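You operate a simulated robot arm through the tools that you are given. There is no shell and no other tool. Be economical: measure what you need, move in short steps, check, and stop when the job is done.

Carry out the task below with a simulated robot arm. There is one attempt and no reset: what you move stays moved.

TASK
Fetch the purple stick and set it on top of the cream short carton. Then fetch the blue pad and set it on the teal coaster.
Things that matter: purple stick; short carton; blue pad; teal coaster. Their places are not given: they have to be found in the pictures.

It is judged by the outcome, as a careful person would: the job done as asked, and still so three seconds after it is handed in. It fails if anything else is knocked over, pushed out of place, dropped, spilled or broken.

THE ROBOT
A 7-joint arm with a two-finger parallel gripper, fixed in place. Base frame: the origin is at the foot of the arm, x ahead of it, y to its left, z up; the work surface is at about z = 0. Lengths are in cm, angles in degrees, forces in N, time in s.
With the tool pointing down near the work surface it reaches from about 24 to 62 cm from the base axis. Its first joint turns from -66.0 to 66.0 degrees. Payload 2.6 kg.
Tool frame: the origin (TCP) lies between the finger pads and is the grasp point; the fingertips stand 3 cm ahead of it; z points along the fingers, y is the line along which they close. The gripper opens to 9.4 cm. The fingers are 2.8 cm wide and 1 cm thick; the gripper's body (5 by 9.6 cm) begins 5.5 cm behind the TCP.
Orientation is that of the tool frame in the base frame, as [roll, pitch, yaw] about the fixed x, y, z axes, in that order (R = Rz(yaw) Ry(pitch) Rx(roll)). With the fingers straight down and closing along the base's y, the tool's x points along the base's -x, its y along +y and its z along -z.

THE INTERFACE
- The arm moves only by the tool send_rows. Its argument "increments" is a list of rows, each a list of 2 entries, a list of its own where there are three numbers: the shift along the base's x, y, z in units of 300 mm (1.0 is 300 mm), then the turn, a rotation vector about the base's x, y, z in units of 60 degrees (1.0 is 60 degrees). In form: [[[tx, ty, tz], [wx, wy, wz]], ...]. A call has 1 to 8 rows; each row is the pose to reach, as a shift and turn from the pose commanded when the call began. "claw" is the opening, from 0 (shut) to 1 (fully open), set as the call begins (left out, the last holds). A call with a number of a shift or a turn outside -1 to 1 is refused whole. A row lasts 0.2 s, in which the tool goes at most 5 cm and 8.6 degrees; a call with a longer step from one row to the next is refused whole, and so is a gripper value outside its range. A pose out of reach is approached as far as the arm can. The call stops where the force on the tool passes 40 N (or 10 N more than at its start, if that is more) or the arm is blocked; 0.2 s more then pass. The fingers move at their own pace (about 7.2 cm/s each) and stop on an object; they squeeze with about 38 N. The grip force told is the motor's: it shows also when the fingers shut on nothing. Time passes only in rows, and 0.2 s behind the last, so rows that repeat a pose let the fingers close. It gives the time, the measured TCP pose, the force on the tool (base axes), the opening and the grip force at its end, in the units of the frame above (readings bear some noise).
- Cameras (640 x 400 px; columns grow to the right, rows downward): "scene" is fixed at [2.26, 41.92, 56.46]; the picture's right is [-0.97, -0.25, 0.00], its down [-0.16, 0.60, -0.79] and it looks along [0.20, -0.76, -0.62] (base axes); focal length 321 px, centre (320, 200). "wrist" rides on the gripper at [-3.7, 0, -5.8] in the tool frame; the picture's right is [0.00, -1.00, 0.00], its down [0.97, 0.00, -0.24] and it looks along [0.24, 0.00, 0.97] (tool axes); focal length 218 px, centre (320, 200).
- grab_frame(camera): a new picture of that camera. No time passes.
- probe_pixels(camera, pixels): for up to 12 pixels [column, row] of the newest picture of that camera ("zoom" is the newest enlarged one), the place [x, y, z] in the base frame of the surface seen there, good to about 0.2 cm, but the place of the scene camera against the robot may be out by one fixed shift of up to 2.5 cm in any direction. No time passes.
- zoom(camera, box): a new picture of the part [left, top, right, bottom] of that camera's present view, enlarged. No time passes.
- finish_job(): hands the job in; it is judged then, once.

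Work in short steps. Measure before you move; look again where a grasp or a placing could have gone wrong, and mend it. You have 80 turns and 46 pictures in all, the two below and enlarged ones among them. Open the gripper and draw the arm clear of the work before you hand the job in, unless the task says otherwise; then end with one line.

The tools are called after ">>>" by a JSON object that holds its "api" and its "payload". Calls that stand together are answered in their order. send_rows: Moves the arm, as the interface text tells. Its arguments: {"type":"object","properties":{"increments":{"type":"array","items":{"type":"array"}},"claw":{"type":"number"}},"required":["increments"]} The other tools are called the same way: grab_frame (camera) takes a picture; probe_pixels (camera, pixels) gives the place of the surface under pixels of a picture; zoom (camera, box) takes an enlarged picture of a part of a camera's view; finish_job () hands the job in.

At the start:

```text
time: 0.0
tool_pos: [31.31, -18.89, 24.41]
ee_rot: [180.0, -0.2, -179.9]
force: [0.1, 0.2, -0.1]
gripper_width: 9.41
finger_force: 0.1
```

scene: 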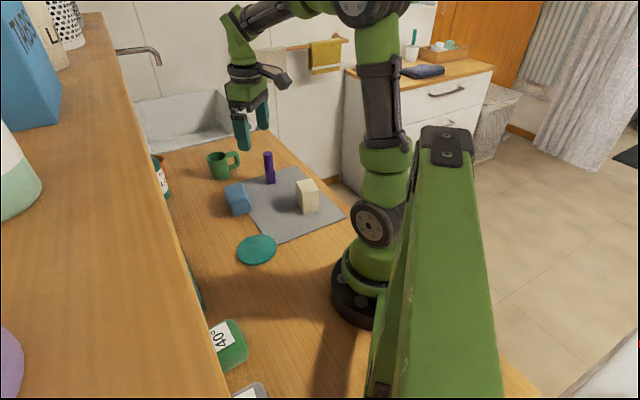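
wrist: 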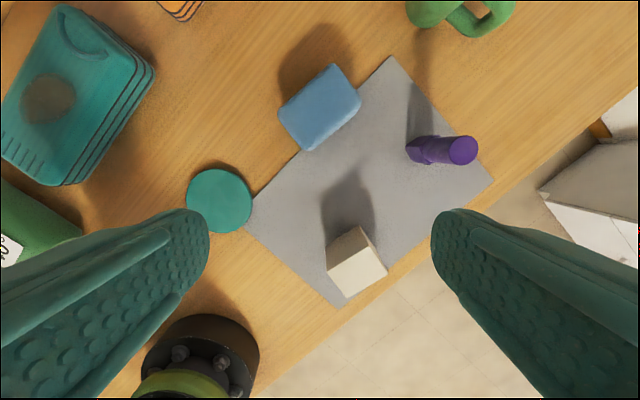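

The wrist picture shows the purple stick (~440,150), cream carton (~355,262), blue pad (~320,105) and teal coaster (~220,200). I probe these.

>>> {"api": "probe_pixels", "payload": {"camera": "wrist", "pixels": [[463, 150], [430, 150], [412, 152], [360, 275], [352, 240], [330, 95], [310, 130], [350, 105], [220, 200], [190, 200], [250, 200], [400, 200]]}}

>>> {"api": "zoom", "payload": {"camera": "wrist", "box": [240, 40, 500, 310]}}

>>> {"api": "zoom", "payload": {"camera": "scene", "box": [190, 130, 360, 280]}}

```text
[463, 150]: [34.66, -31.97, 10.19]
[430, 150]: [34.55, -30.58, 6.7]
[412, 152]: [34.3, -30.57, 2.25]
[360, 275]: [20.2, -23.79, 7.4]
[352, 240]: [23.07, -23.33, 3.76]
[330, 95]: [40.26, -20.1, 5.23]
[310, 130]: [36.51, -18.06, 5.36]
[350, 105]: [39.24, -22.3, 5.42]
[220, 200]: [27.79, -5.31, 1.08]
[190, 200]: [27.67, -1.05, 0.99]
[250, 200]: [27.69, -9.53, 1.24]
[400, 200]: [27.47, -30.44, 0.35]
```

```text
1.48 times, centred on (370, 175) of wrist
```

zoom: 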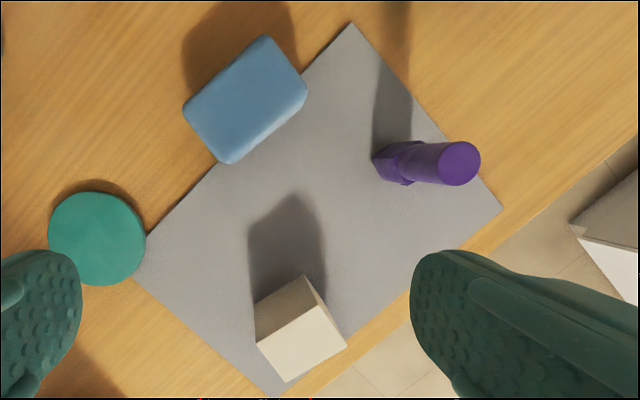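

```text
2.67 times, centred on (275, 205) of scene
```

zoom: 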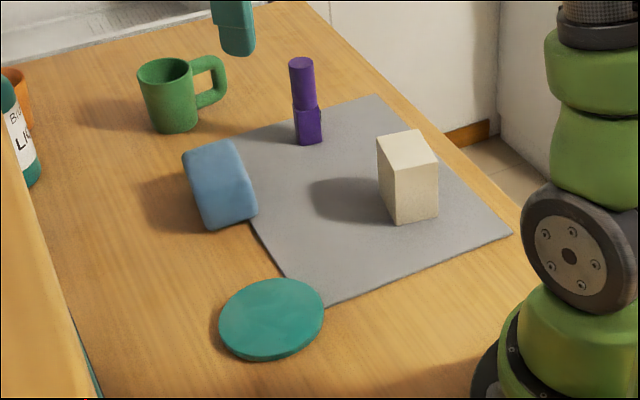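

I zoom closer on the carton and stick to get their faces and orientations.

>>> {"api": "zoom", "payload": {"camera": "wrist", "box": [310, 215, 410, 305]}}

```text
4.44 times, centred on (360, 260) of wrist
```

zoom: 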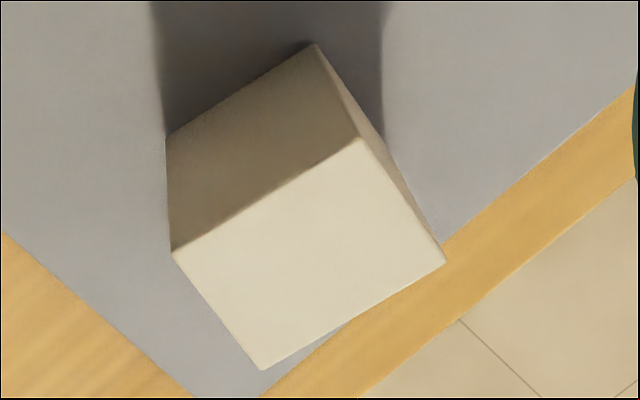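

>>> {"api": "probe_pixels", "payload": {"camera": "zoom", "pixels": [[358, 146], [180, 256], [264, 362], [436, 262], [310, 254], [270, 140], [315, 52]]}}

>>> {"api": "zoom", "payload": {"camera": "wrist", "box": [395, 115, 485, 185]}}

```text
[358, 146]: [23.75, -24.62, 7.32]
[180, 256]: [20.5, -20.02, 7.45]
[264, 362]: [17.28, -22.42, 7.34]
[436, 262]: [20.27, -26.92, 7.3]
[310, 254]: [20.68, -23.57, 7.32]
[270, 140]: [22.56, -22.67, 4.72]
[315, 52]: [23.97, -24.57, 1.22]
```

```text
5.71 times, centred on (440, 150) of wrist
```

zoom: 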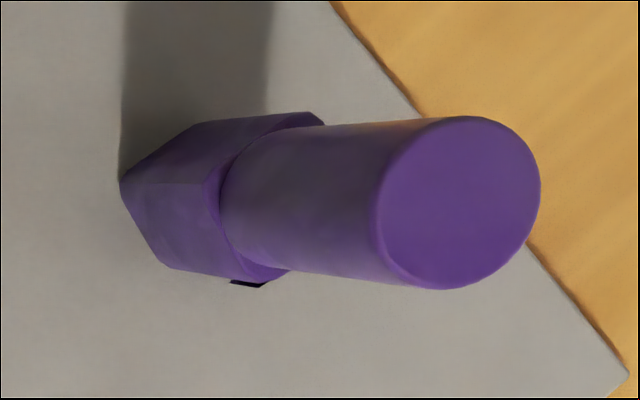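

>>> {"api": "probe_pixels", "payload": {"camera": "zoom", "pixels": [[460, 203], [385, 203], [532, 203], [460, 122], [455, 282], [130, 183], [175, 260], [310, 118], [215, 230], [250, 200], [248, 284], [60, 200]]}}

```text
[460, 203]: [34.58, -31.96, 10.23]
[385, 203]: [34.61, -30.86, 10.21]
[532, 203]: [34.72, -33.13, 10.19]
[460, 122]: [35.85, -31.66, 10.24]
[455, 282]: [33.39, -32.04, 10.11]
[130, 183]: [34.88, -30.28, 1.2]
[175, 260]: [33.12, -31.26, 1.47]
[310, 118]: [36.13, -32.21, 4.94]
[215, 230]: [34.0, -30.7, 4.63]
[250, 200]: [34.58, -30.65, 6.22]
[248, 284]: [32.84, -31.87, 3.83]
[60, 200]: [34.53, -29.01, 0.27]
```

The stick is upright at (34.6,-32.0), top z 10.2, hex base up to ~4.9. I move above it, then check.

>>> {"api": "send_rows", "payload": {"increments": [[[0.037, -0.146, 0], [0, 0, 0]], [[0.073, -0.291, 0], [0, 0, 0]], [[0.11, -0.437, 0], [0, 0, 0]], [[0.11, -0.437, -0.12], [0, 0, 0]], [[0.11, -0.437, -0.22], [0, 0, 0]], [[0.11, -0.437, -0.22], [0, 0, 0]]], "claw": 1}}

>>> {"api": "grab_frame", "payload": {"camera": "wrist"}}

```text
time: 1.4
tool_pos: [34.65, -32.0, 17.89]
ee_rot: [179.9, 0.0, -180.0]
force: [-0.4, -0.3, 0.0]
gripper_width: 9.4
finger_force: 0.0
```

```text
39 pictures are left
```

wrist: 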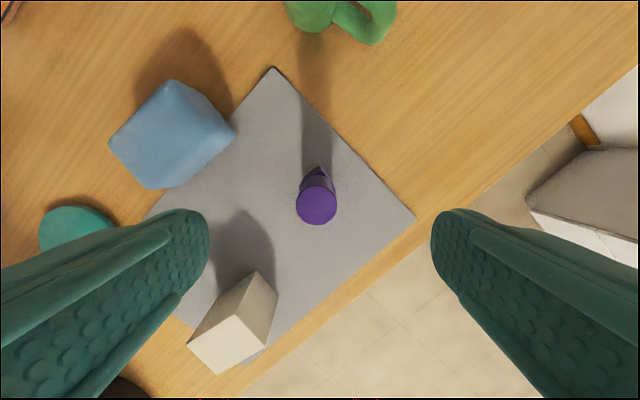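

>>> {"api": "probe_pixels", "payload": {"camera": "wrist", "pixels": [[316, 205], [298, 205], [334, 205], [316, 188], [316, 222], [172, 130], [112, 145], [175, 85], [232, 132], [155, 185], [140, 120], [200, 150]]}}

```text
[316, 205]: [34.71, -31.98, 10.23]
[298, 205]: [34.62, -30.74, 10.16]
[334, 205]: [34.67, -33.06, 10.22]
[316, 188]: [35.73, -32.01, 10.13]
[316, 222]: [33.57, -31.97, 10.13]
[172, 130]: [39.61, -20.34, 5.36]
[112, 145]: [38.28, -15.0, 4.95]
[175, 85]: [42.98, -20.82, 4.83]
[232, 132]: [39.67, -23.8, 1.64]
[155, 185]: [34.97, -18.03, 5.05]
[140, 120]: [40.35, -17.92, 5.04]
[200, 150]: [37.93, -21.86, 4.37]
```

Stick is centred at (34.65,-31.95). I descend to TCP z≈8.3 and close.

>>> {"api": "send_rows", "payload": {"increments": [[[0, 0, -0.12], [0, 0, 0]], [[0, 0, -0.24], [0, 0, 0]], [[0, 0, -0.32], [0, 0, 0]], [[0, 0, -0.32], [0, 0, 0]]]}}

>>> {"api": "send_rows", "payload": {"increments": [[[0, 0, 0], [0, 0, 0]], [[0, 0, 0], [0, 0, 0]], [[0, 0, 0], [0, 0, 0]], [[0, 0, 0], [0, 0, 0]], [[0, 0, 0], [0, 0, 0]]], "claw": 0}}

>>> {"api": "grab_frame", "payload": {"camera": "wrist"}}

```text
time: 2.4
tool_pos: [34.73, -32.02, 8.26]
ee_rot: [-180.0, 0.0, 180.0]
force: [-0.4, 0.4, -0.4]
gripper_width: 9.4
finger_force: 0.0
```

```text
time: 3.6
tool_pos: [34.71, -32.09, 8.35]
ee_rot: [-180.0, 0.0, 179.9]
force: [-1.0, -0.8, 0.1]
gripper_width: 2.51
finger_force: 38.2
```

```text
38 pictures are left
```

wrist: 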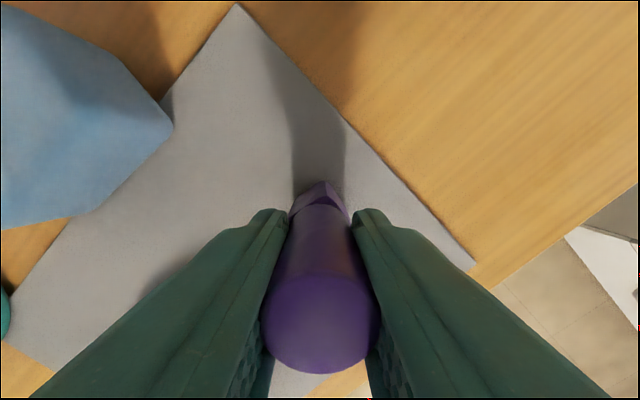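

Gripped at width 2.5. Lift 12 cm and carry above the carton (20.45,-23.5).

>>> {"api": "send_rows", "payload": {"increments": [[[0, 0, 0.1], [0, 0, 0]], [[0, 0, 0.25], [0, 0, 0]], [[0, 0, 0.4], [0, 0, 0]], [[-0.118, 0.071, 0.4], [0, 0, 0]], [[-0.236, 0.142, 0.4], [0, 0, 0]], [[-0.354, 0.213, 0.4], [0, 0, 0]], [[-0.473, 0.283, 0.4], [0, 0, 0]], [[-0.473, 0.283, 0.4], [0, 0, 0]]]}}

>>> {"api": "zoom", "payload": {"camera": "scene", "box": [190, 80, 410, 260]}}

>>> {"api": "grab_frame", "payload": {"camera": "wrist"}}

```text
time: 5.4
tool_pos: [20.25, -23.62, 20.4]
ee_rot: [-180.0, 0.0, 180.0]
force: [0.0, -0.8, -0.7]
gripper_width: 0.01
finger_force: 33.1
```

```text
2.22 times, centred on (300, 170) of scene
```

zoom: 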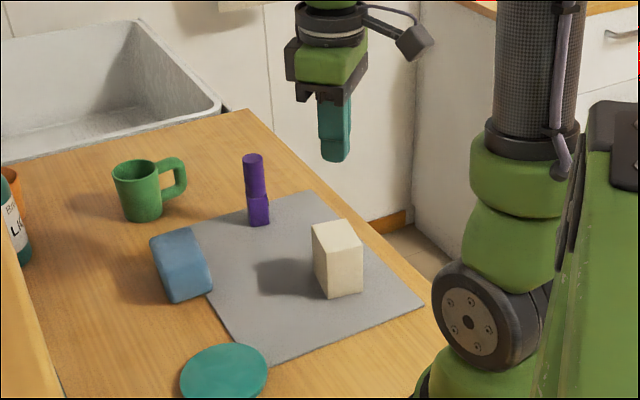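

```text
36 pictures are left
```

wrist: 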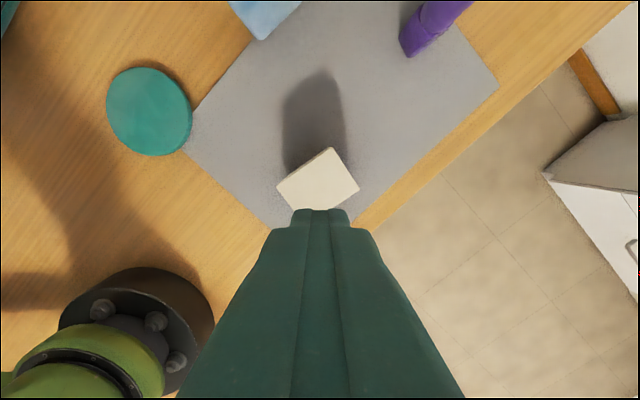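

The stick slipped out and remains standing at its spot; the smooth round part doesn't hold. I'll grip the wider hex base instead. First I return and find the hex's flats.

>>> {"api": "send_rows", "payload": {"increments": [[[0.09, 0, 0], [0, 0, 0]], [[0.15, 0.08, 0], [0, 0, 0]], [[0.15, 0.2, 0], [0, 0, 0]], [[0.24, 0.2, 0], [0, 0, 0]], [[0.24, 0.2, 0], [0, 0, 0]]], "claw": 1}}

>>> {"api": "grab_frame", "payload": {"camera": "wrist"}}

>>> {"api": "zoom", "payload": {"camera": "scene", "box": [235, 135, 305, 195]}}

```text
time: 6.6
tool_pos: [27.5, -17.41, 20.27]
ee_rot: [-180.0, -0.1, 180.0]
force: [-0.8, 0.6, 0.1]
gripper_width: 9.43
finger_force: 0.0
```

```text
35 pictures are left
```

wrist: 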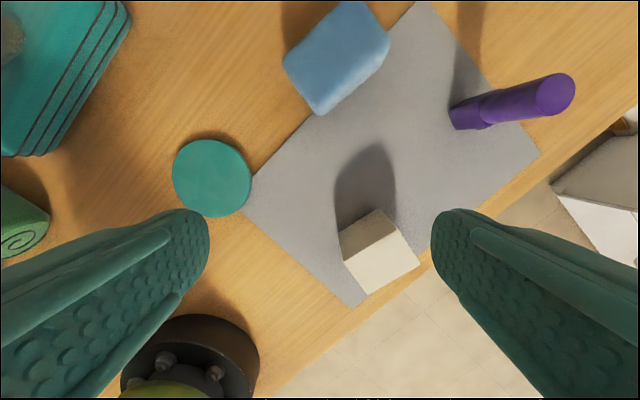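

```text
6.67 times, centred on (270, 165) of scene
```

zoom: 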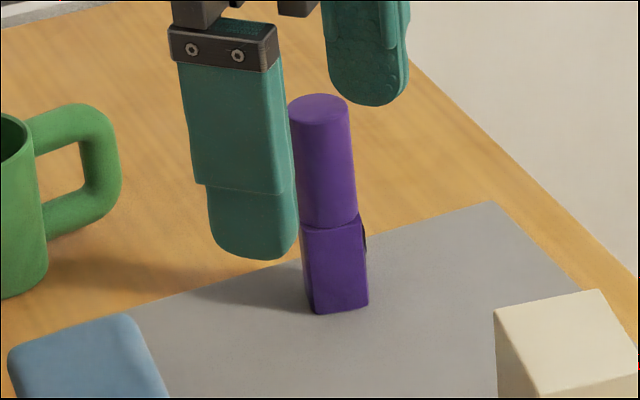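

>>> {"api": "zoom", "payload": {"camera": "wrist", "box": [440, 60, 590, 150]}}

```text
4.27 times, centred on (515, 105) of wrist
```

zoom: 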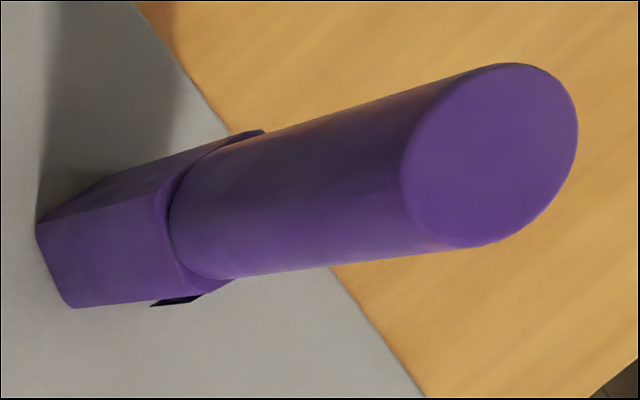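

>>> {"api": "probe_pixels", "payload": {"camera": "zoom", "pixels": [[42, 225], [75, 302], [165, 195], [220, 285], [262, 133], [100, 190], [195, 150], [100, 250], [150, 235], [90, 280], [178, 300], [490, 155]]}}

```text
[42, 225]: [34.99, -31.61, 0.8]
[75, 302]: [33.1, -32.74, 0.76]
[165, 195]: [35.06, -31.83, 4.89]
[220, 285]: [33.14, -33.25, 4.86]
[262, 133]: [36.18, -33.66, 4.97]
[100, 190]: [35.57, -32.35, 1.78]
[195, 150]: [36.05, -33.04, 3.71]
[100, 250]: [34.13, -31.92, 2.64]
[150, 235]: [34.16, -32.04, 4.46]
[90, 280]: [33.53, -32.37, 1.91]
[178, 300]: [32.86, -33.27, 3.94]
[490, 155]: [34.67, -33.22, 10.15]
```

The stick was shifted slightly, now at ~(34.65,-33.2); its base is a square turned ~31°. I go above with yaw +31° so the fingers meet the plain faces (clear of the black switch).

>>> {"api": "send_rows", "payload": {"increments": [[[0.05, -0.11, 0], [0, 0, 0.11]], [[0.1, -0.22, 0], [0, 0, 0.22]], [[0.15, -0.33, 0], [0, 0, 0.33]], [[0.19, -0.43, 0], [0, 0, 0.43]], [[0.234, -0.523, 0], [0, 0, 0.517]], [[0.234, -0.523, -0.08], [0, 0, 0.517]], [[0.234, -0.523, -0.08], [0, 0, 0.517]]], "claw": 1}}

>>> {"api": "grab_frame", "payload": {"camera": "wrist"}}

```text
time: 8.2
tool_pos: [34.84, -33.3, 17.81]
ee_rot: [179.9, 0.0, -148.9]
force: [-0.5, 0.7, 0.2]
gripper_width: 9.41
finger_force: 0.1
```

```text
32 pictures are left
```

wrist: 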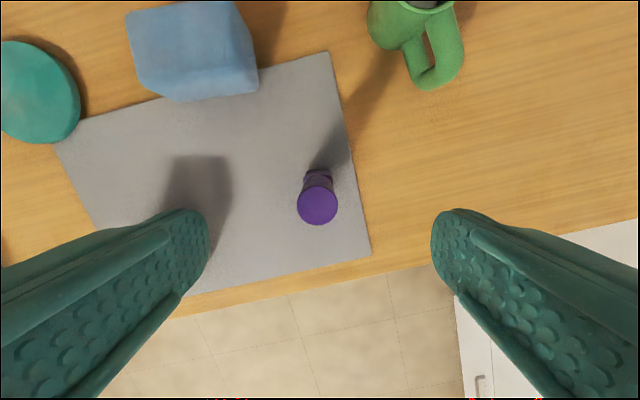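

>>> {"api": "zoom", "payload": {"camera": "wrist", "box": [285, 155, 350, 235]}}

>>> {"api": "probe_pixels", "payload": {"camera": "wrist", "pixels": [[317, 205], [300, 205], [334, 205], [317, 188], [317, 222]]}}

```text
5.00 times, centred on (318, 195) of wrist
```

zoom: 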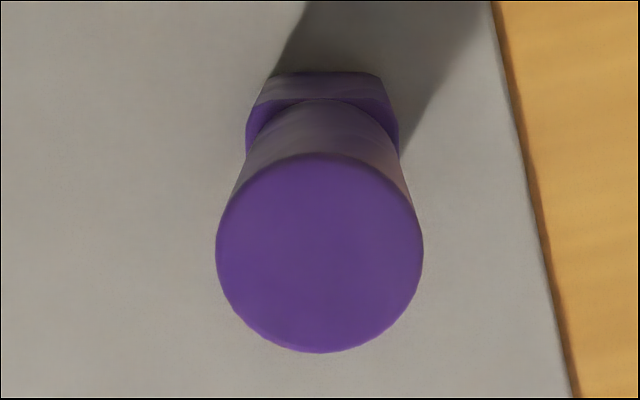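

```text
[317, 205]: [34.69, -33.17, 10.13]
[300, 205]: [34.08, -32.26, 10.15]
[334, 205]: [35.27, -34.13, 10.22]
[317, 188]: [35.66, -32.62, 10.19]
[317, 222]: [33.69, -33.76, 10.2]
```

The base is square to the fingers. Descend to z≈5.2 (body clears the stick's top) and close.

>>> {"api": "send_rows", "payload": {"increments": [[[0, 0, -0.12], [0, 0, 0]], [[0, 0, -0.24], [0, 0, 0]], [[0, 0, -0.34], [0, 0, 0]], [[0, 0, -0.39], [0, 0, 0]], [[0, 0, -0.42], [0, 0, 0]], [[0, 0, -0.42], [0, 0, 0]]]}}

>>> {"api": "send_rows", "payload": {"increments": [[[0, 0, 0], [0, 0, 0]], [[0, 0, 0], [0, 0, 0]], [[0, 0, 0], [0, 0, 0]], [[0, 0, 0], [0, 0, 0]], [[0, 0, 0], [0, 0, 0]], [[0, 0, 0], [0, 0, 0]]], "claw": 0}}

>>> {"api": "send_rows", "payload": {"increments": [[[0, 0, 0.01], [0, 0, 0]], [[0, 0, 0.025], [0, 0, 0]], [[0, 0, 0.04], [0, 0, 0]], [[0, 0, 0.06], [0, 0, 0]], [[0, 0, 0.08], [0, 0, 0]], [[0, 0, 0.1], [0, 0, 0]], [[0, 0, 0.1], [0, 0, 0]]]}}

>>> {"api": "zoom", "payload": {"camera": "scene", "box": [190, 80, 410, 260]}}

```text
time: 9.6
tool_pos: [34.7, -33.25, 5.3]
ee_rot: [180.0, 0.0, -149.0]
force: [0.3, 0.1, -0.9]
gripper_width: 9.38
finger_force: 0.0
```

```text
time: 11.0
tool_pos: [34.84, -33.23, 5.33]
ee_rot: [-179.9, 0.1, -149.1]
force: [-4.0, 8.1, 18.8]
gripper_width: 2.61
finger_force: 37.8
```

```text
time: 12.6
tool_pos: [34.68, -33.11, 8.43]
ee_rot: [-180.0, 0.0, -149.0]
force: [-0.2, 1.1, -0.5]
gripper_width: 2.61
finger_force: 38.6
```

```text
2.22 times, centred on (300, 170) of scene
```

zoom: 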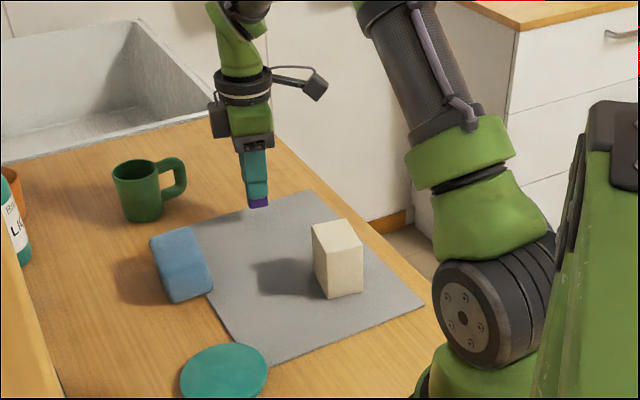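

>>> {"api": "zoom", "payload": {"camera": "scene", "box": [240, 120, 310, 170]}}

>>> {"api": "grab_frame", "payload": {"camera": "wrist"}}

```text
8.00 times, centred on (275, 145) of scene
```

zoom: 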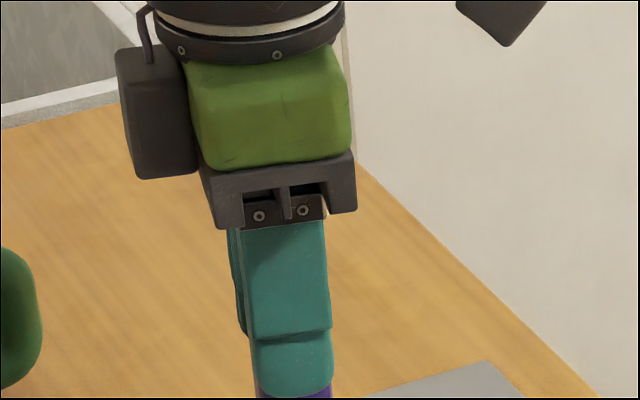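

```text
28 pictures are left
```

wrist: 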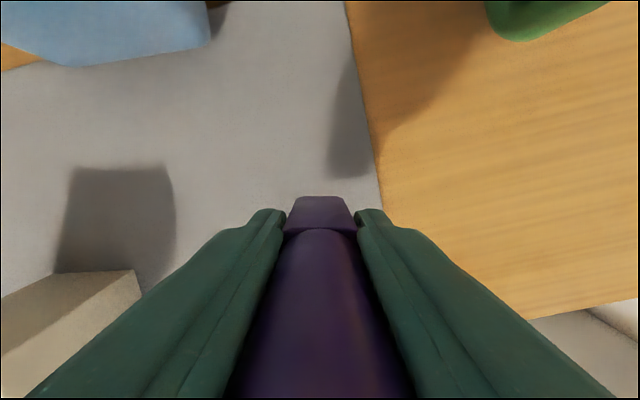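

It is lifted, bottom ~5.0 cm below the TCP. Raise to z≈15.7 slowly, then carry over the carton gently.

>>> {"api": "send_rows", "payload": {"increments": [[[0, 0, 0.03], [0, 0, 0]], [[0, 0, 0.08], [0, 0, 0]], [[0, 0, 0.14], [0, 0, 0]], [[0, 0, 0.2], [0, 0, 0]], [[0, 0, 0.25], [0, 0, 0]], [[0, 0, 0.25], [0, 0, 0]]]}}

>>> {"api": "send_rows", "payload": {"increments": [[[-0.03, 0.02, 0], [0, 0, 0]], [[-0.1, 0.068, 0], [0, 0, 0]], [[-0.19, 0.13, 0], [0, 0, 0]], [[-0.28, 0.191, 0], [0, 0, 0]], [[-0.37, 0.253, 0], [0, 0, 0]], [[-0.44, 0.3, 0], [0, 0, 0]], [[-0.473, 0.323, 0], [0, 0, 0]], [[-0.473, 0.323, 0], [0, 0, 0]]]}}

>>> {"api": "grab_frame", "payload": {"camera": "wrist"}}

>>> {"api": "zoom", "payload": {"camera": "scene", "box": [240, 110, 370, 230]}}

```text
time: 14.0
tool_pos: [34.9, -33.23, 15.8]
ee_rot: [180.0, 0.0, -149.0]
force: [-0.4, 0.7, -0.7]
gripper_width: 2.59
finger_force: 38.4
```

```text
time: 15.8
tool_pos: [20.42, -23.41, 15.8]
ee_rot: [-180.0, 0.0, -149.1]
force: [0.9, 0.3, -0.4]
gripper_width: 2.6
finger_force: 38.5
```

```text
27 pictures are left
```

wrist: 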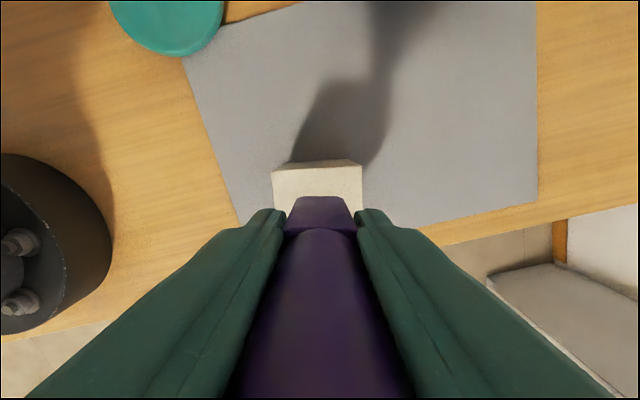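

```text
3.33 times, centred on (305, 170) of scene
```

zoom: 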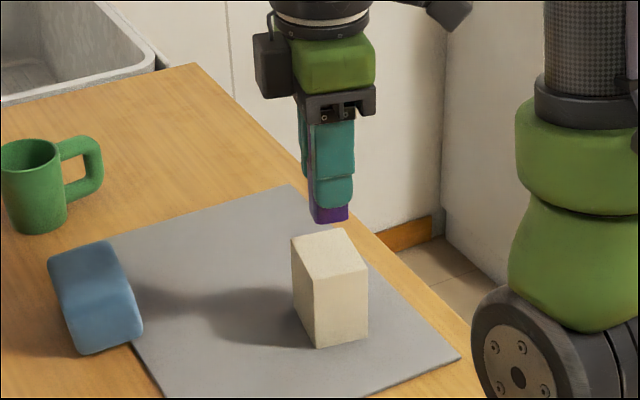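

>>> {"api": "probe_pixels", "payload": {"camera": "wrist", "pixels": [[277, 174], [357, 170], [276, 195], [320, 215], [320, 198]]}}

```text
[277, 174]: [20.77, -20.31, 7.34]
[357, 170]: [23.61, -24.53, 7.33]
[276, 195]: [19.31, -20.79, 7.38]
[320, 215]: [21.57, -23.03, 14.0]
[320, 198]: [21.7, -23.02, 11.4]
```

Aligned. Lower gently to just above contact, then feel for it.

>>> {"api": "send_rows", "payload": {"increments": [[[0, 0, -0.03], [0, 0, 0]], [[0, 0, -0.06], [0, 0, 0]], [[0, 0, -0.085], [0, 0, 0]], [[0, 0, -0.1], [0, 0, 0]], [[0, 0, -0.1], [0, 0, 0]]]}}

>>> {"api": "zoom", "payload": {"camera": "scene", "box": [270, 150, 340, 220]}}

```text
time: 17.0
tool_pos: [20.49, -23.6, 12.76]
ee_rot: [180.0, 0.0, -148.9]
force: [-0.7, 0.3, -0.8]
gripper_width: 2.59
finger_force: 37.8
```

```text
5.71 times, centred on (305, 185) of scene
```

zoom: 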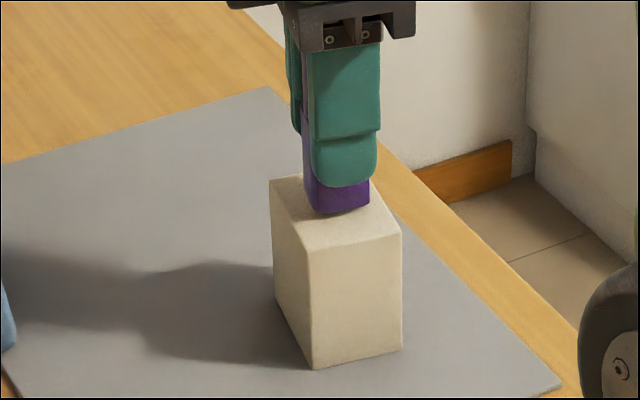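

>>> {"api": "send_rows", "payload": {"increments": [[[0, 0, -0.005], [0, 0, 0]], [[0, 0, -0.008], [0, 0, 0]], [[0, 0, -0.008], [0, 0, 0]]]}}

```text
time: 17.8
tool_pos: [20.51, -23.65, 12.64]
ee_rot: [-180.0, -0.1, -149.0]
force: [0.7, -0.2, -1.0]
gripper_width: 2.56
finger_force: 37.6
```

>>> {"api": "send_rows", "payload": {"increments": [[[0, 0, -0.004], [0, 0, 0]], [[0, 0, -0.007], [0, 0, 0]], [[0, 0, -0.007], [0, 0, 0]]]}}

```text
time: 18.6
tool_pos: [20.6, -23.64, 12.36]
ee_rot: [-179.9, -0.1, -149.0]
force: [-1.4, 1.4, 8.5]
gripper_width: 2.6
finger_force: 38.4
```

Contact felt (8.5 N up). Release, then rise straight up.

>>> {"api": "send_rows", "payload": {"increments": [[[0, 0, 0.002], [0, 0, 0]], [[0, 0, 0.002], [0, 0, 0]], [[0, 0, 0.002], [0, 0, 0]], [[0, 0, 0.002], [0, 0, 0]]], "claw": 0.75}}

>>> {"api": "send_rows", "payload": {"increments": [[[0, 0, 0.05], [0, 0, 0]], [[0, 0, 0.15], [0, 0, 0]], [[0, 0, 0.27], [0, 0, 0]], [[0, 0, 0.4], [0, 0, 0]], [[0, 0, 0.4], [0, 0, 0]]]}}

>>> {"api": "zoom", "payload": {"camera": "scene", "box": [190, 110, 370, 280]}}

>>> {"api": "grab_frame", "payload": {"camera": "wrist"}}

```text
time: 19.6
tool_pos: [20.57, -23.45, 12.38]
ee_rot: [-180.0, 0.0, -149.0]
force: [1.0, -0.3, 0.5]
gripper_width: 7.08
finger_force: 0.1
```

```text
time: 20.8
tool_pos: [20.41, -23.54, 24.37]
ee_rot: [180.0, 0.1, -149.1]
force: [-0.1, -0.4, -1.5]
gripper_width: 7.07
finger_force: 0.1
```

```text
2.35 times, centred on (280, 195) of scene
```

zoom: 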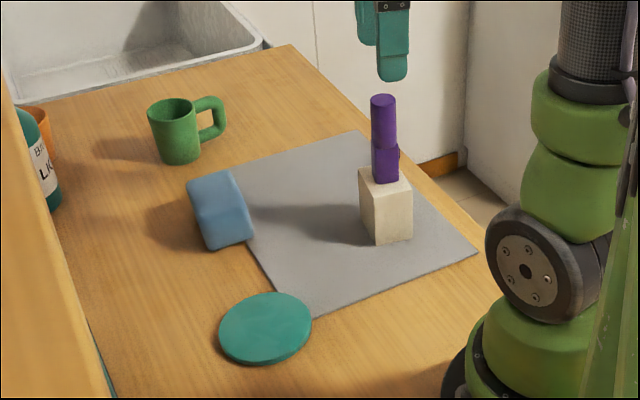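

```text
23 pictures are left
```

wrist: 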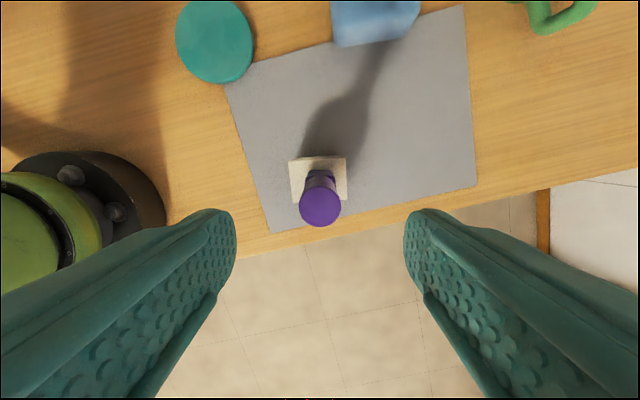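

The stick stands on the carton. Next, travel high to above the blue pad (~39,-19.5), turning the tool so it closes across the pad's short side (about -82° in two calls).

>>> {"api": "send_rows", "payload": {"increments": [[[0.04, 0.01, 0.03], [0, 0, -0.13]], [[0.15, 0.035, 0.03], [0, 0, -0.26]], [[0.27, 0.06, 0.03], [0, 0, -0.39]], [[0.39, 0.085, 0.03], [0, 0, -0.52]], [[0.51, 0.11, 0.03], [0, 0, -0.65]], [[0.617, 0.137, 0.03], [0, 0, -0.78]], [[0.617, 0.137, 0.03], [0, 0, -0.91]], [[0.617, 0.137, 0.03], [0, 0, -1.0]]], "claw": 1}}

>>> {"api": "send_rows", "payload": {"increments": [[[0, 0, -0.05], [0, 0, -0.13]], [[0, 0, -0.1], [0, 0, -0.26]], [[0, 0, -0.15], [0, 0, -0.367]], [[0, 0, -0.15], [0, 0, -0.367]]]}}

>>> {"api": "grab_frame", "payload": {"camera": "wrist"}}

```text
time: 22.6
tool_pos: [39.05, -19.46, 25.34]
ee_rot: [-179.9, 0.0, 151.0]
force: [0.6, 0.5, -1.2]
gripper_width: 9.39
finger_force: 0.0
```

```text
time: 23.6
tool_pos: [38.93, -19.43, 20.75]
ee_rot: [180.0, 0.1, 128.9]
force: [0.7, 0.3, 0.4]
gripper_width: 9.41
finger_force: 0.0
```

```text
22 pictures are left
```

wrist: 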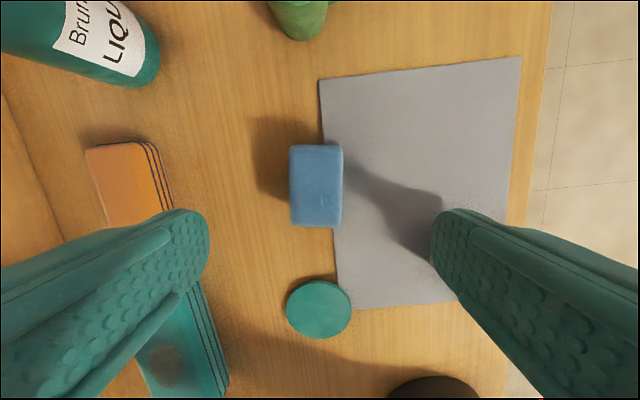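

>>> {"api": "probe_pixels", "payload": {"camera": "wrist", "pixels": [[316, 185], [294, 152], [335, 152], [294, 220], [335, 220], [292, 185], [337, 185], [318, 309], [289, 309], [348, 309], [318, 284], [318, 334]]}}

>>> {"api": "zoom", "payload": {"camera": "wrist", "box": [270, 130, 370, 240]}}

```text
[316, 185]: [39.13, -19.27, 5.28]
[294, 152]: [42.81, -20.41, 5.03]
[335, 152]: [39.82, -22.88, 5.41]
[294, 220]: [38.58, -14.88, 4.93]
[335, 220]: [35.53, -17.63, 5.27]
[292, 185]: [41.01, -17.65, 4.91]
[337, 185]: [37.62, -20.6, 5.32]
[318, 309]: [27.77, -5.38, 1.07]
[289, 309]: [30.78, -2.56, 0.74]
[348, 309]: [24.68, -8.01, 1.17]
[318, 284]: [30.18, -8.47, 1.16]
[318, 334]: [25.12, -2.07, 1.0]
```

```text
3.64 times, centred on (320, 185) of wrist
```

zoom: 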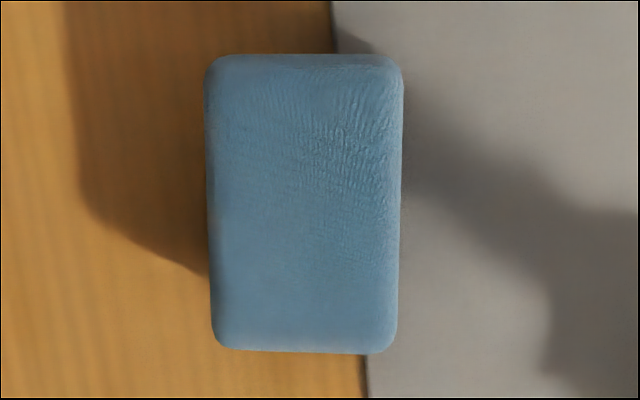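

Pad centre (39.2,-18.95), top ~5.2; coaster centre (27.75,-5.3), top ~1.1. Descend around the pad to z≈4.0 and close.

>>> {"api": "send_rows", "payload": {"increments": [[[0.008, 0.015, -0.12], [0, 0, 0]], [[0.008, 0.015, -0.26], [0, 0, 0]], [[0.008, 0.015, -0.39], [0, 0, 0]], [[0.008, 0.015, -0.48], [0, 0, 0]], [[0.008, 0.015, -0.53], [0, 0, 0]], [[0.008, 0.015, -0.558], [0, 0, 0]], [[0.008, 0.015, -0.558], [0, 0, 0]]], "claw": 1}}

>>> {"api": "send_rows", "payload": {"increments": [[[0, 0, 0], [0, 0, 0]], [[0, 0, 0], [0, 0, 0]], [[0, 0, 0], [0, 0, 0]], [[0, 0, 0], [0, 0, 0]], [[0, 0, 0], [0, 0, 0]]], "claw": 0}}

>>> {"api": "grab_frame", "payload": {"camera": "wrist"}}

```text
time: 25.2
tool_pos: [39.33, -18.93, 4.05]
ee_rot: [180.0, 0.1, 128.9]
force: [-0.2, 0.2, -0.8]
gripper_width: 9.38
finger_force: 0.0
```

```text
time: 26.4
tool_pos: [39.23, -18.98, 4.07]
ee_rot: [180.0, 0.0, 129.0]
force: [-0.1, 0.1, 0.9]
gripper_width: 5.97
finger_force: 38.2
```

```text
20 pictures are left
```

wrist: 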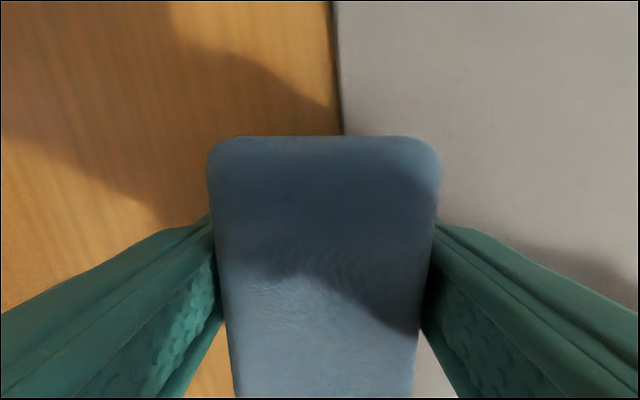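

Gripped at 5.97. Lift slowly and check it came along.

>>> {"api": "send_rows", "payload": {"increments": [[[0, 0, 0.01], [0, 0, 0]], [[0, 0, 0.03], [0, 0, 0]], [[0, 0, 0.06], [0, 0, 0]], [[0, 0, 0.1], [0, 0, 0]], [[0, 0, 0.15], [0, 0, 0]], [[0, 0, 0.2], [0, 0, 0]], [[0, 0, 0.2], [0, 0, 0]]]}}

>>> {"api": "grab_frame", "payload": {"camera": "scene"}}

>>> {"api": "grab_frame", "payload": {"camera": "wrist"}}

```text
time: 28.0
tool_pos: [39.24, -19.0, 9.99]
ee_rot: [-180.0, 0.0, 129.0]
force: [-0.2, -1.0, -0.1]
gripper_width: 5.94
finger_force: 38.0
```

```text
19 pictures are left
```

scene: 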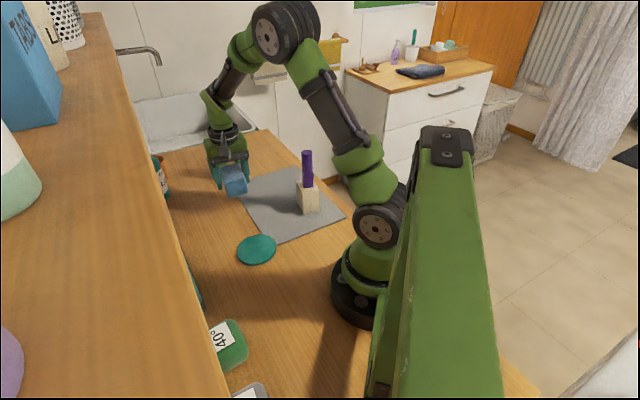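

```text
18 pictures are left
```

wrist: 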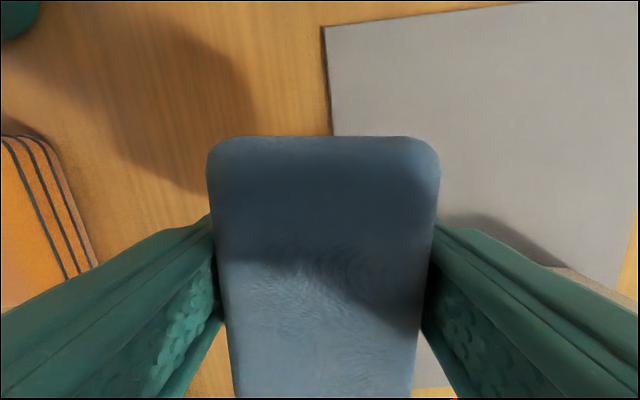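

Pad is held level. Carry to above the coaster at (27.75,-5.3).

>>> {"api": "send_rows", "payload": {"increments": [[[-0.03, 0.036, 0], [0, 0, 0]], [[-0.09, 0.107, 0], [0, 0, 0]], [[-0.16, 0.19, 0], [0, 0, 0]], [[-0.23, 0.274, 0], [0, 0, 0]], [[-0.3, 0.357, 0], [0, 0, 0]], [[-0.355, 0.423, 0], [0, 0, 0]], [[-0.382, 0.455, 0], [0, 0, 0]], [[-0.382, 0.455, 0], [0, 0, 0]]]}}

>>> {"api": "zoom", "payload": {"camera": "scene", "box": [180, 130, 350, 290]}}

>>> {"api": "grab_frame", "payload": {"camera": "wrist"}}

```text
time: 29.8
tool_pos: [27.82, -5.4, 9.97]
ee_rot: [180.0, 0.0, 128.9]
force: [-0.4, 0.1, 0.2]
gripper_width: 5.93
finger_force: 37.8
```

```text
2.50 times, centred on (265, 210) of scene
```

zoom: 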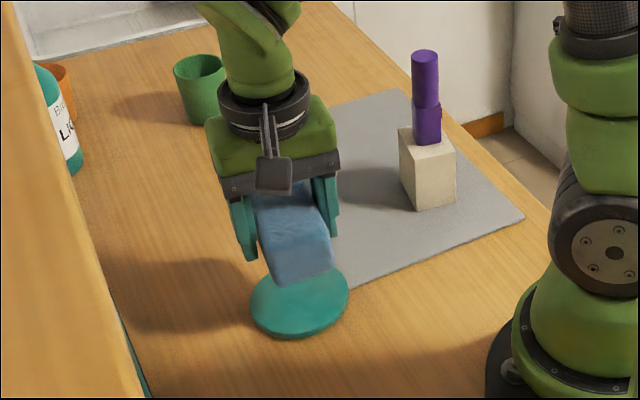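

```text
16 pictures are left
```

wrist: 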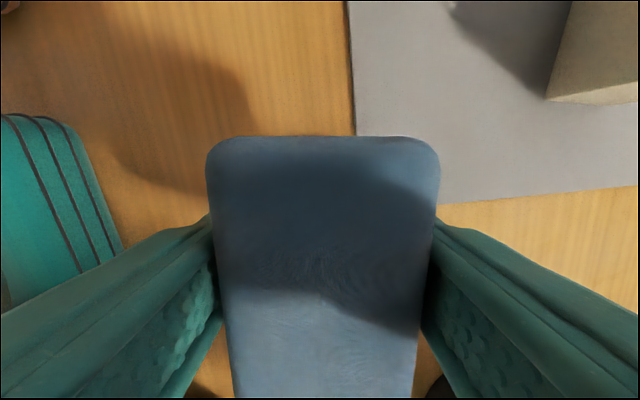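

>>> {"api": "send_rows", "payload": {"increments": [[[0, 0, -0.04], [0, 0, 0]], [[0, 0, -0.09], [0, 0, 0]], [[0, 0, -0.13], [0, 0, 0]], [[0, 0, -0.15], [0, 0, 0]], [[0, 0, -0.15], [0, 0, 0]]]}}

>>> {"api": "send_rows", "payload": {"increments": [[[0, 0, -0.004], [0, 0, 0]], [[0, 0, -0.008], [0, 0, 0]], [[0, 0, -0.008], [0, 0, 0]]]}}

```text
time: 31.0
tool_pos: [27.77, -5.44, 5.57]
ee_rot: [180.0, 0.0, 129.0]
force: [-0.3, -0.5, -0.4]
gripper_width: 5.87
finger_force: 37.7
```

```text
time: 31.8
tool_pos: [27.72, -5.33, 5.26]
ee_rot: [-180.0, 0.1, 129.0]
force: [0.1, 0.7, -0.5]
gripper_width: 5.92
finger_force: 37.8
```

>>> {"api": "send_rows", "payload": {"increments": [[[0, 0, -0.004], [0, 0, 0]], [[0, 0, -0.008], [0, 0, 0]], [[0, 0, -0.008], [0, 0, 0]]]}}

>>> {"api": "zoom", "payload": {"camera": "scene", "box": [210, 180, 310, 280]}}

```text
time: 32.6
tool_pos: [27.72, -5.27, 4.99]
ee_rot: [179.9, 0.0, 128.9]
force: [0.1, 0.6, 0.0]
gripper_width: 5.89
finger_force: 38.0
```

```text
4.00 times, centred on (260, 230) of scene
```

zoom: 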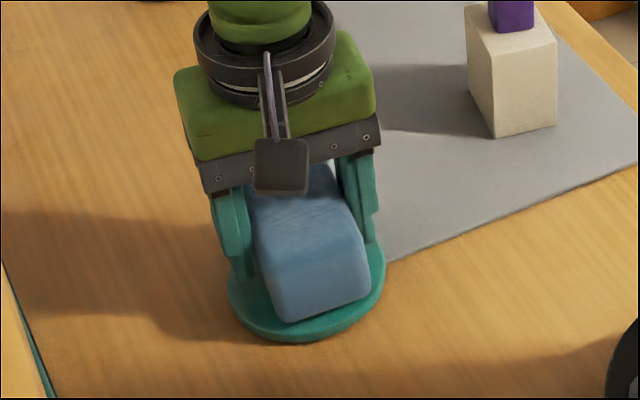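

>>> {"api": "send_rows", "payload": {"increments": [[[0, 0, -0.003], [0, 0, 0]], [[0, 0, -0.006], [0, 0, 0]], [[0, 0, -0.006], [0, 0, 0]]]}}

```text
time: 33.4
tool_pos: [27.74, -5.29, 4.82]
ee_rot: [180.0, 0.0, 129.0]
force: [0.1, 0.0, 0.8]
gripper_width: 5.9
finger_force: 38.2
```

>>> {"api": "send_rows", "payload": {"increments": [[[0, 0, -0.003], [0, 0, 0]], [[0, 0, -0.006], [0, 0, 0]], [[0, 0, -0.006], [0, 0, 0]]]}}

```text
time: 34.1
tool_pos: [27.95, -5.29, 4.81]
ee_rot: [179.9, 0.0, 128.7]
force: [-3.2, 1.4, 16.7]
gripper_width: 5.88
finger_force: 38.4
stopped in row 3: the force on the tool passed its limit (the readings are from after the stop); the commanded pose is now the measured one
```

Contact made. Release, then rise.

>>> {"api": "send_rows", "payload": {"increments": [[[0, 0, 0.003], [0, 0, 0]], [[0, 0, 0.003], [0, 0, 0]], [[0, 0, 0.003], [0, 0, 0]], [[0, 0, 0.003], [0, 0, 0]]], "claw": 1}}

>>> {"api": "send_rows", "payload": {"increments": [[[0, 0, 0.05], [0, 0, 0]], [[0, 0, 0.15], [0, 0, 0]], [[0, 0, 0.3], [0, 0, 0]], [[0, 0, 0.45], [0, 0, 0]], [[0.08, -0.05, 0.55], [0, 0, 0]], [[0.2, -0.05, 0.58], [0, 0, 0]], [[0.32, -0.05, 0.58], [0, 0, 0]], [[0.32, -0.05, 0.58], [0, 0, 0]]]}}

>>> {"api": "grab_frame", "payload": {"camera": "wrist"}}

>>> {"api": "zoom", "payload": {"camera": "scene", "box": [180, 130, 350, 290]}}

```text
time: 35.1
tool_pos: [27.86, -5.2, 4.89]
ee_rot: [179.9, 0.0, 128.9]
force: [-0.2, -0.6, -0.6]
gripper_width: 9.38
finger_force: 0.1
```

```text
time: 36.9
tool_pos: [37.46, -6.73, 22.33]
ee_rot: [180.0, 0.0, 128.9]
force: [-0.7, 0.1, 0.4]
gripper_width: 9.44
finger_force: 0.0
```

```text
14 pictures are left
```

wrist: 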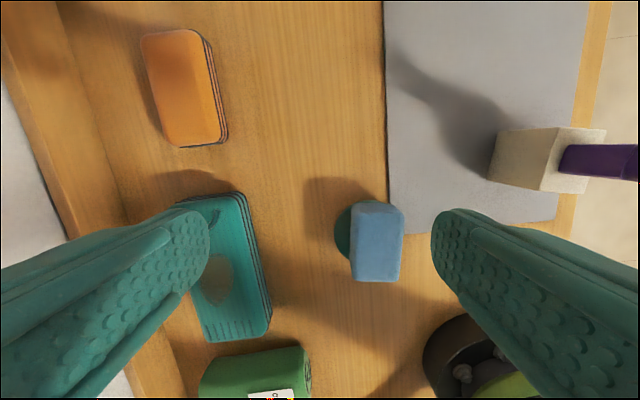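

```text
2.50 times, centred on (265, 210) of scene
```

zoom: 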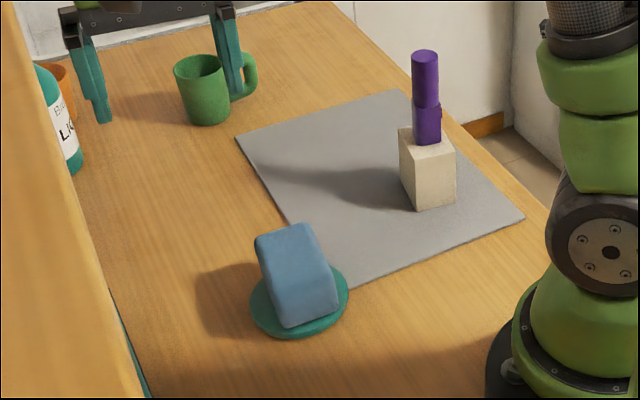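

>>> {"api": "probe_pixels", "payload": {"camera": "wrist", "pixels": [[362, 207], [398, 210], [358, 275], [396, 276], [378, 240], [338, 232], [345, 250], [345, 215]]}}

>>> {"api": "zoom", "payload": {"camera": "scene", "box": [235, 210, 285, 270]}}

```text
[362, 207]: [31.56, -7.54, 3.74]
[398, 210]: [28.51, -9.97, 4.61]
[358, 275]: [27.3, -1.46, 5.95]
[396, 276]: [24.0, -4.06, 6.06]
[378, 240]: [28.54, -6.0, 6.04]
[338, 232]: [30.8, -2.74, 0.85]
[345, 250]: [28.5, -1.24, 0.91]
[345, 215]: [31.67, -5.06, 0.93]
```

```text
6.67 times, centred on (260, 240) of scene
```

zoom: 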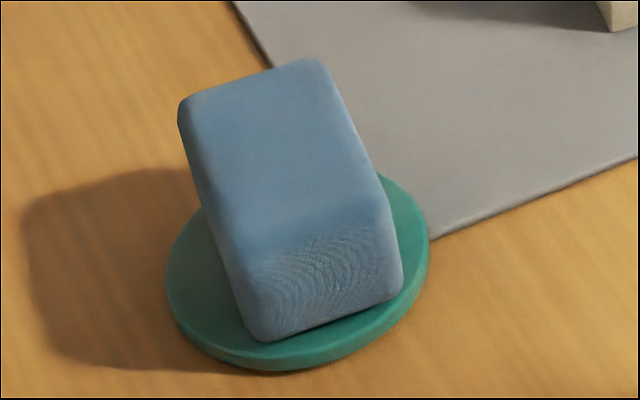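

The pad sits flat on the coaster, about 0.5 cm off centre, and the coaster has not moved. The stick stands on the carton, and the arm is open and clear, so I hand in.

>>> {"api": "finish_job", "payload": {}}

```text
The job is handed in.
```

The purple stick is standing on the cream carton and the blue pad is on the teal coaster; the first grasp of the stick slipped and shifted it about 1 cm on the mat, but it stayed upright and nothing else was disturbed.
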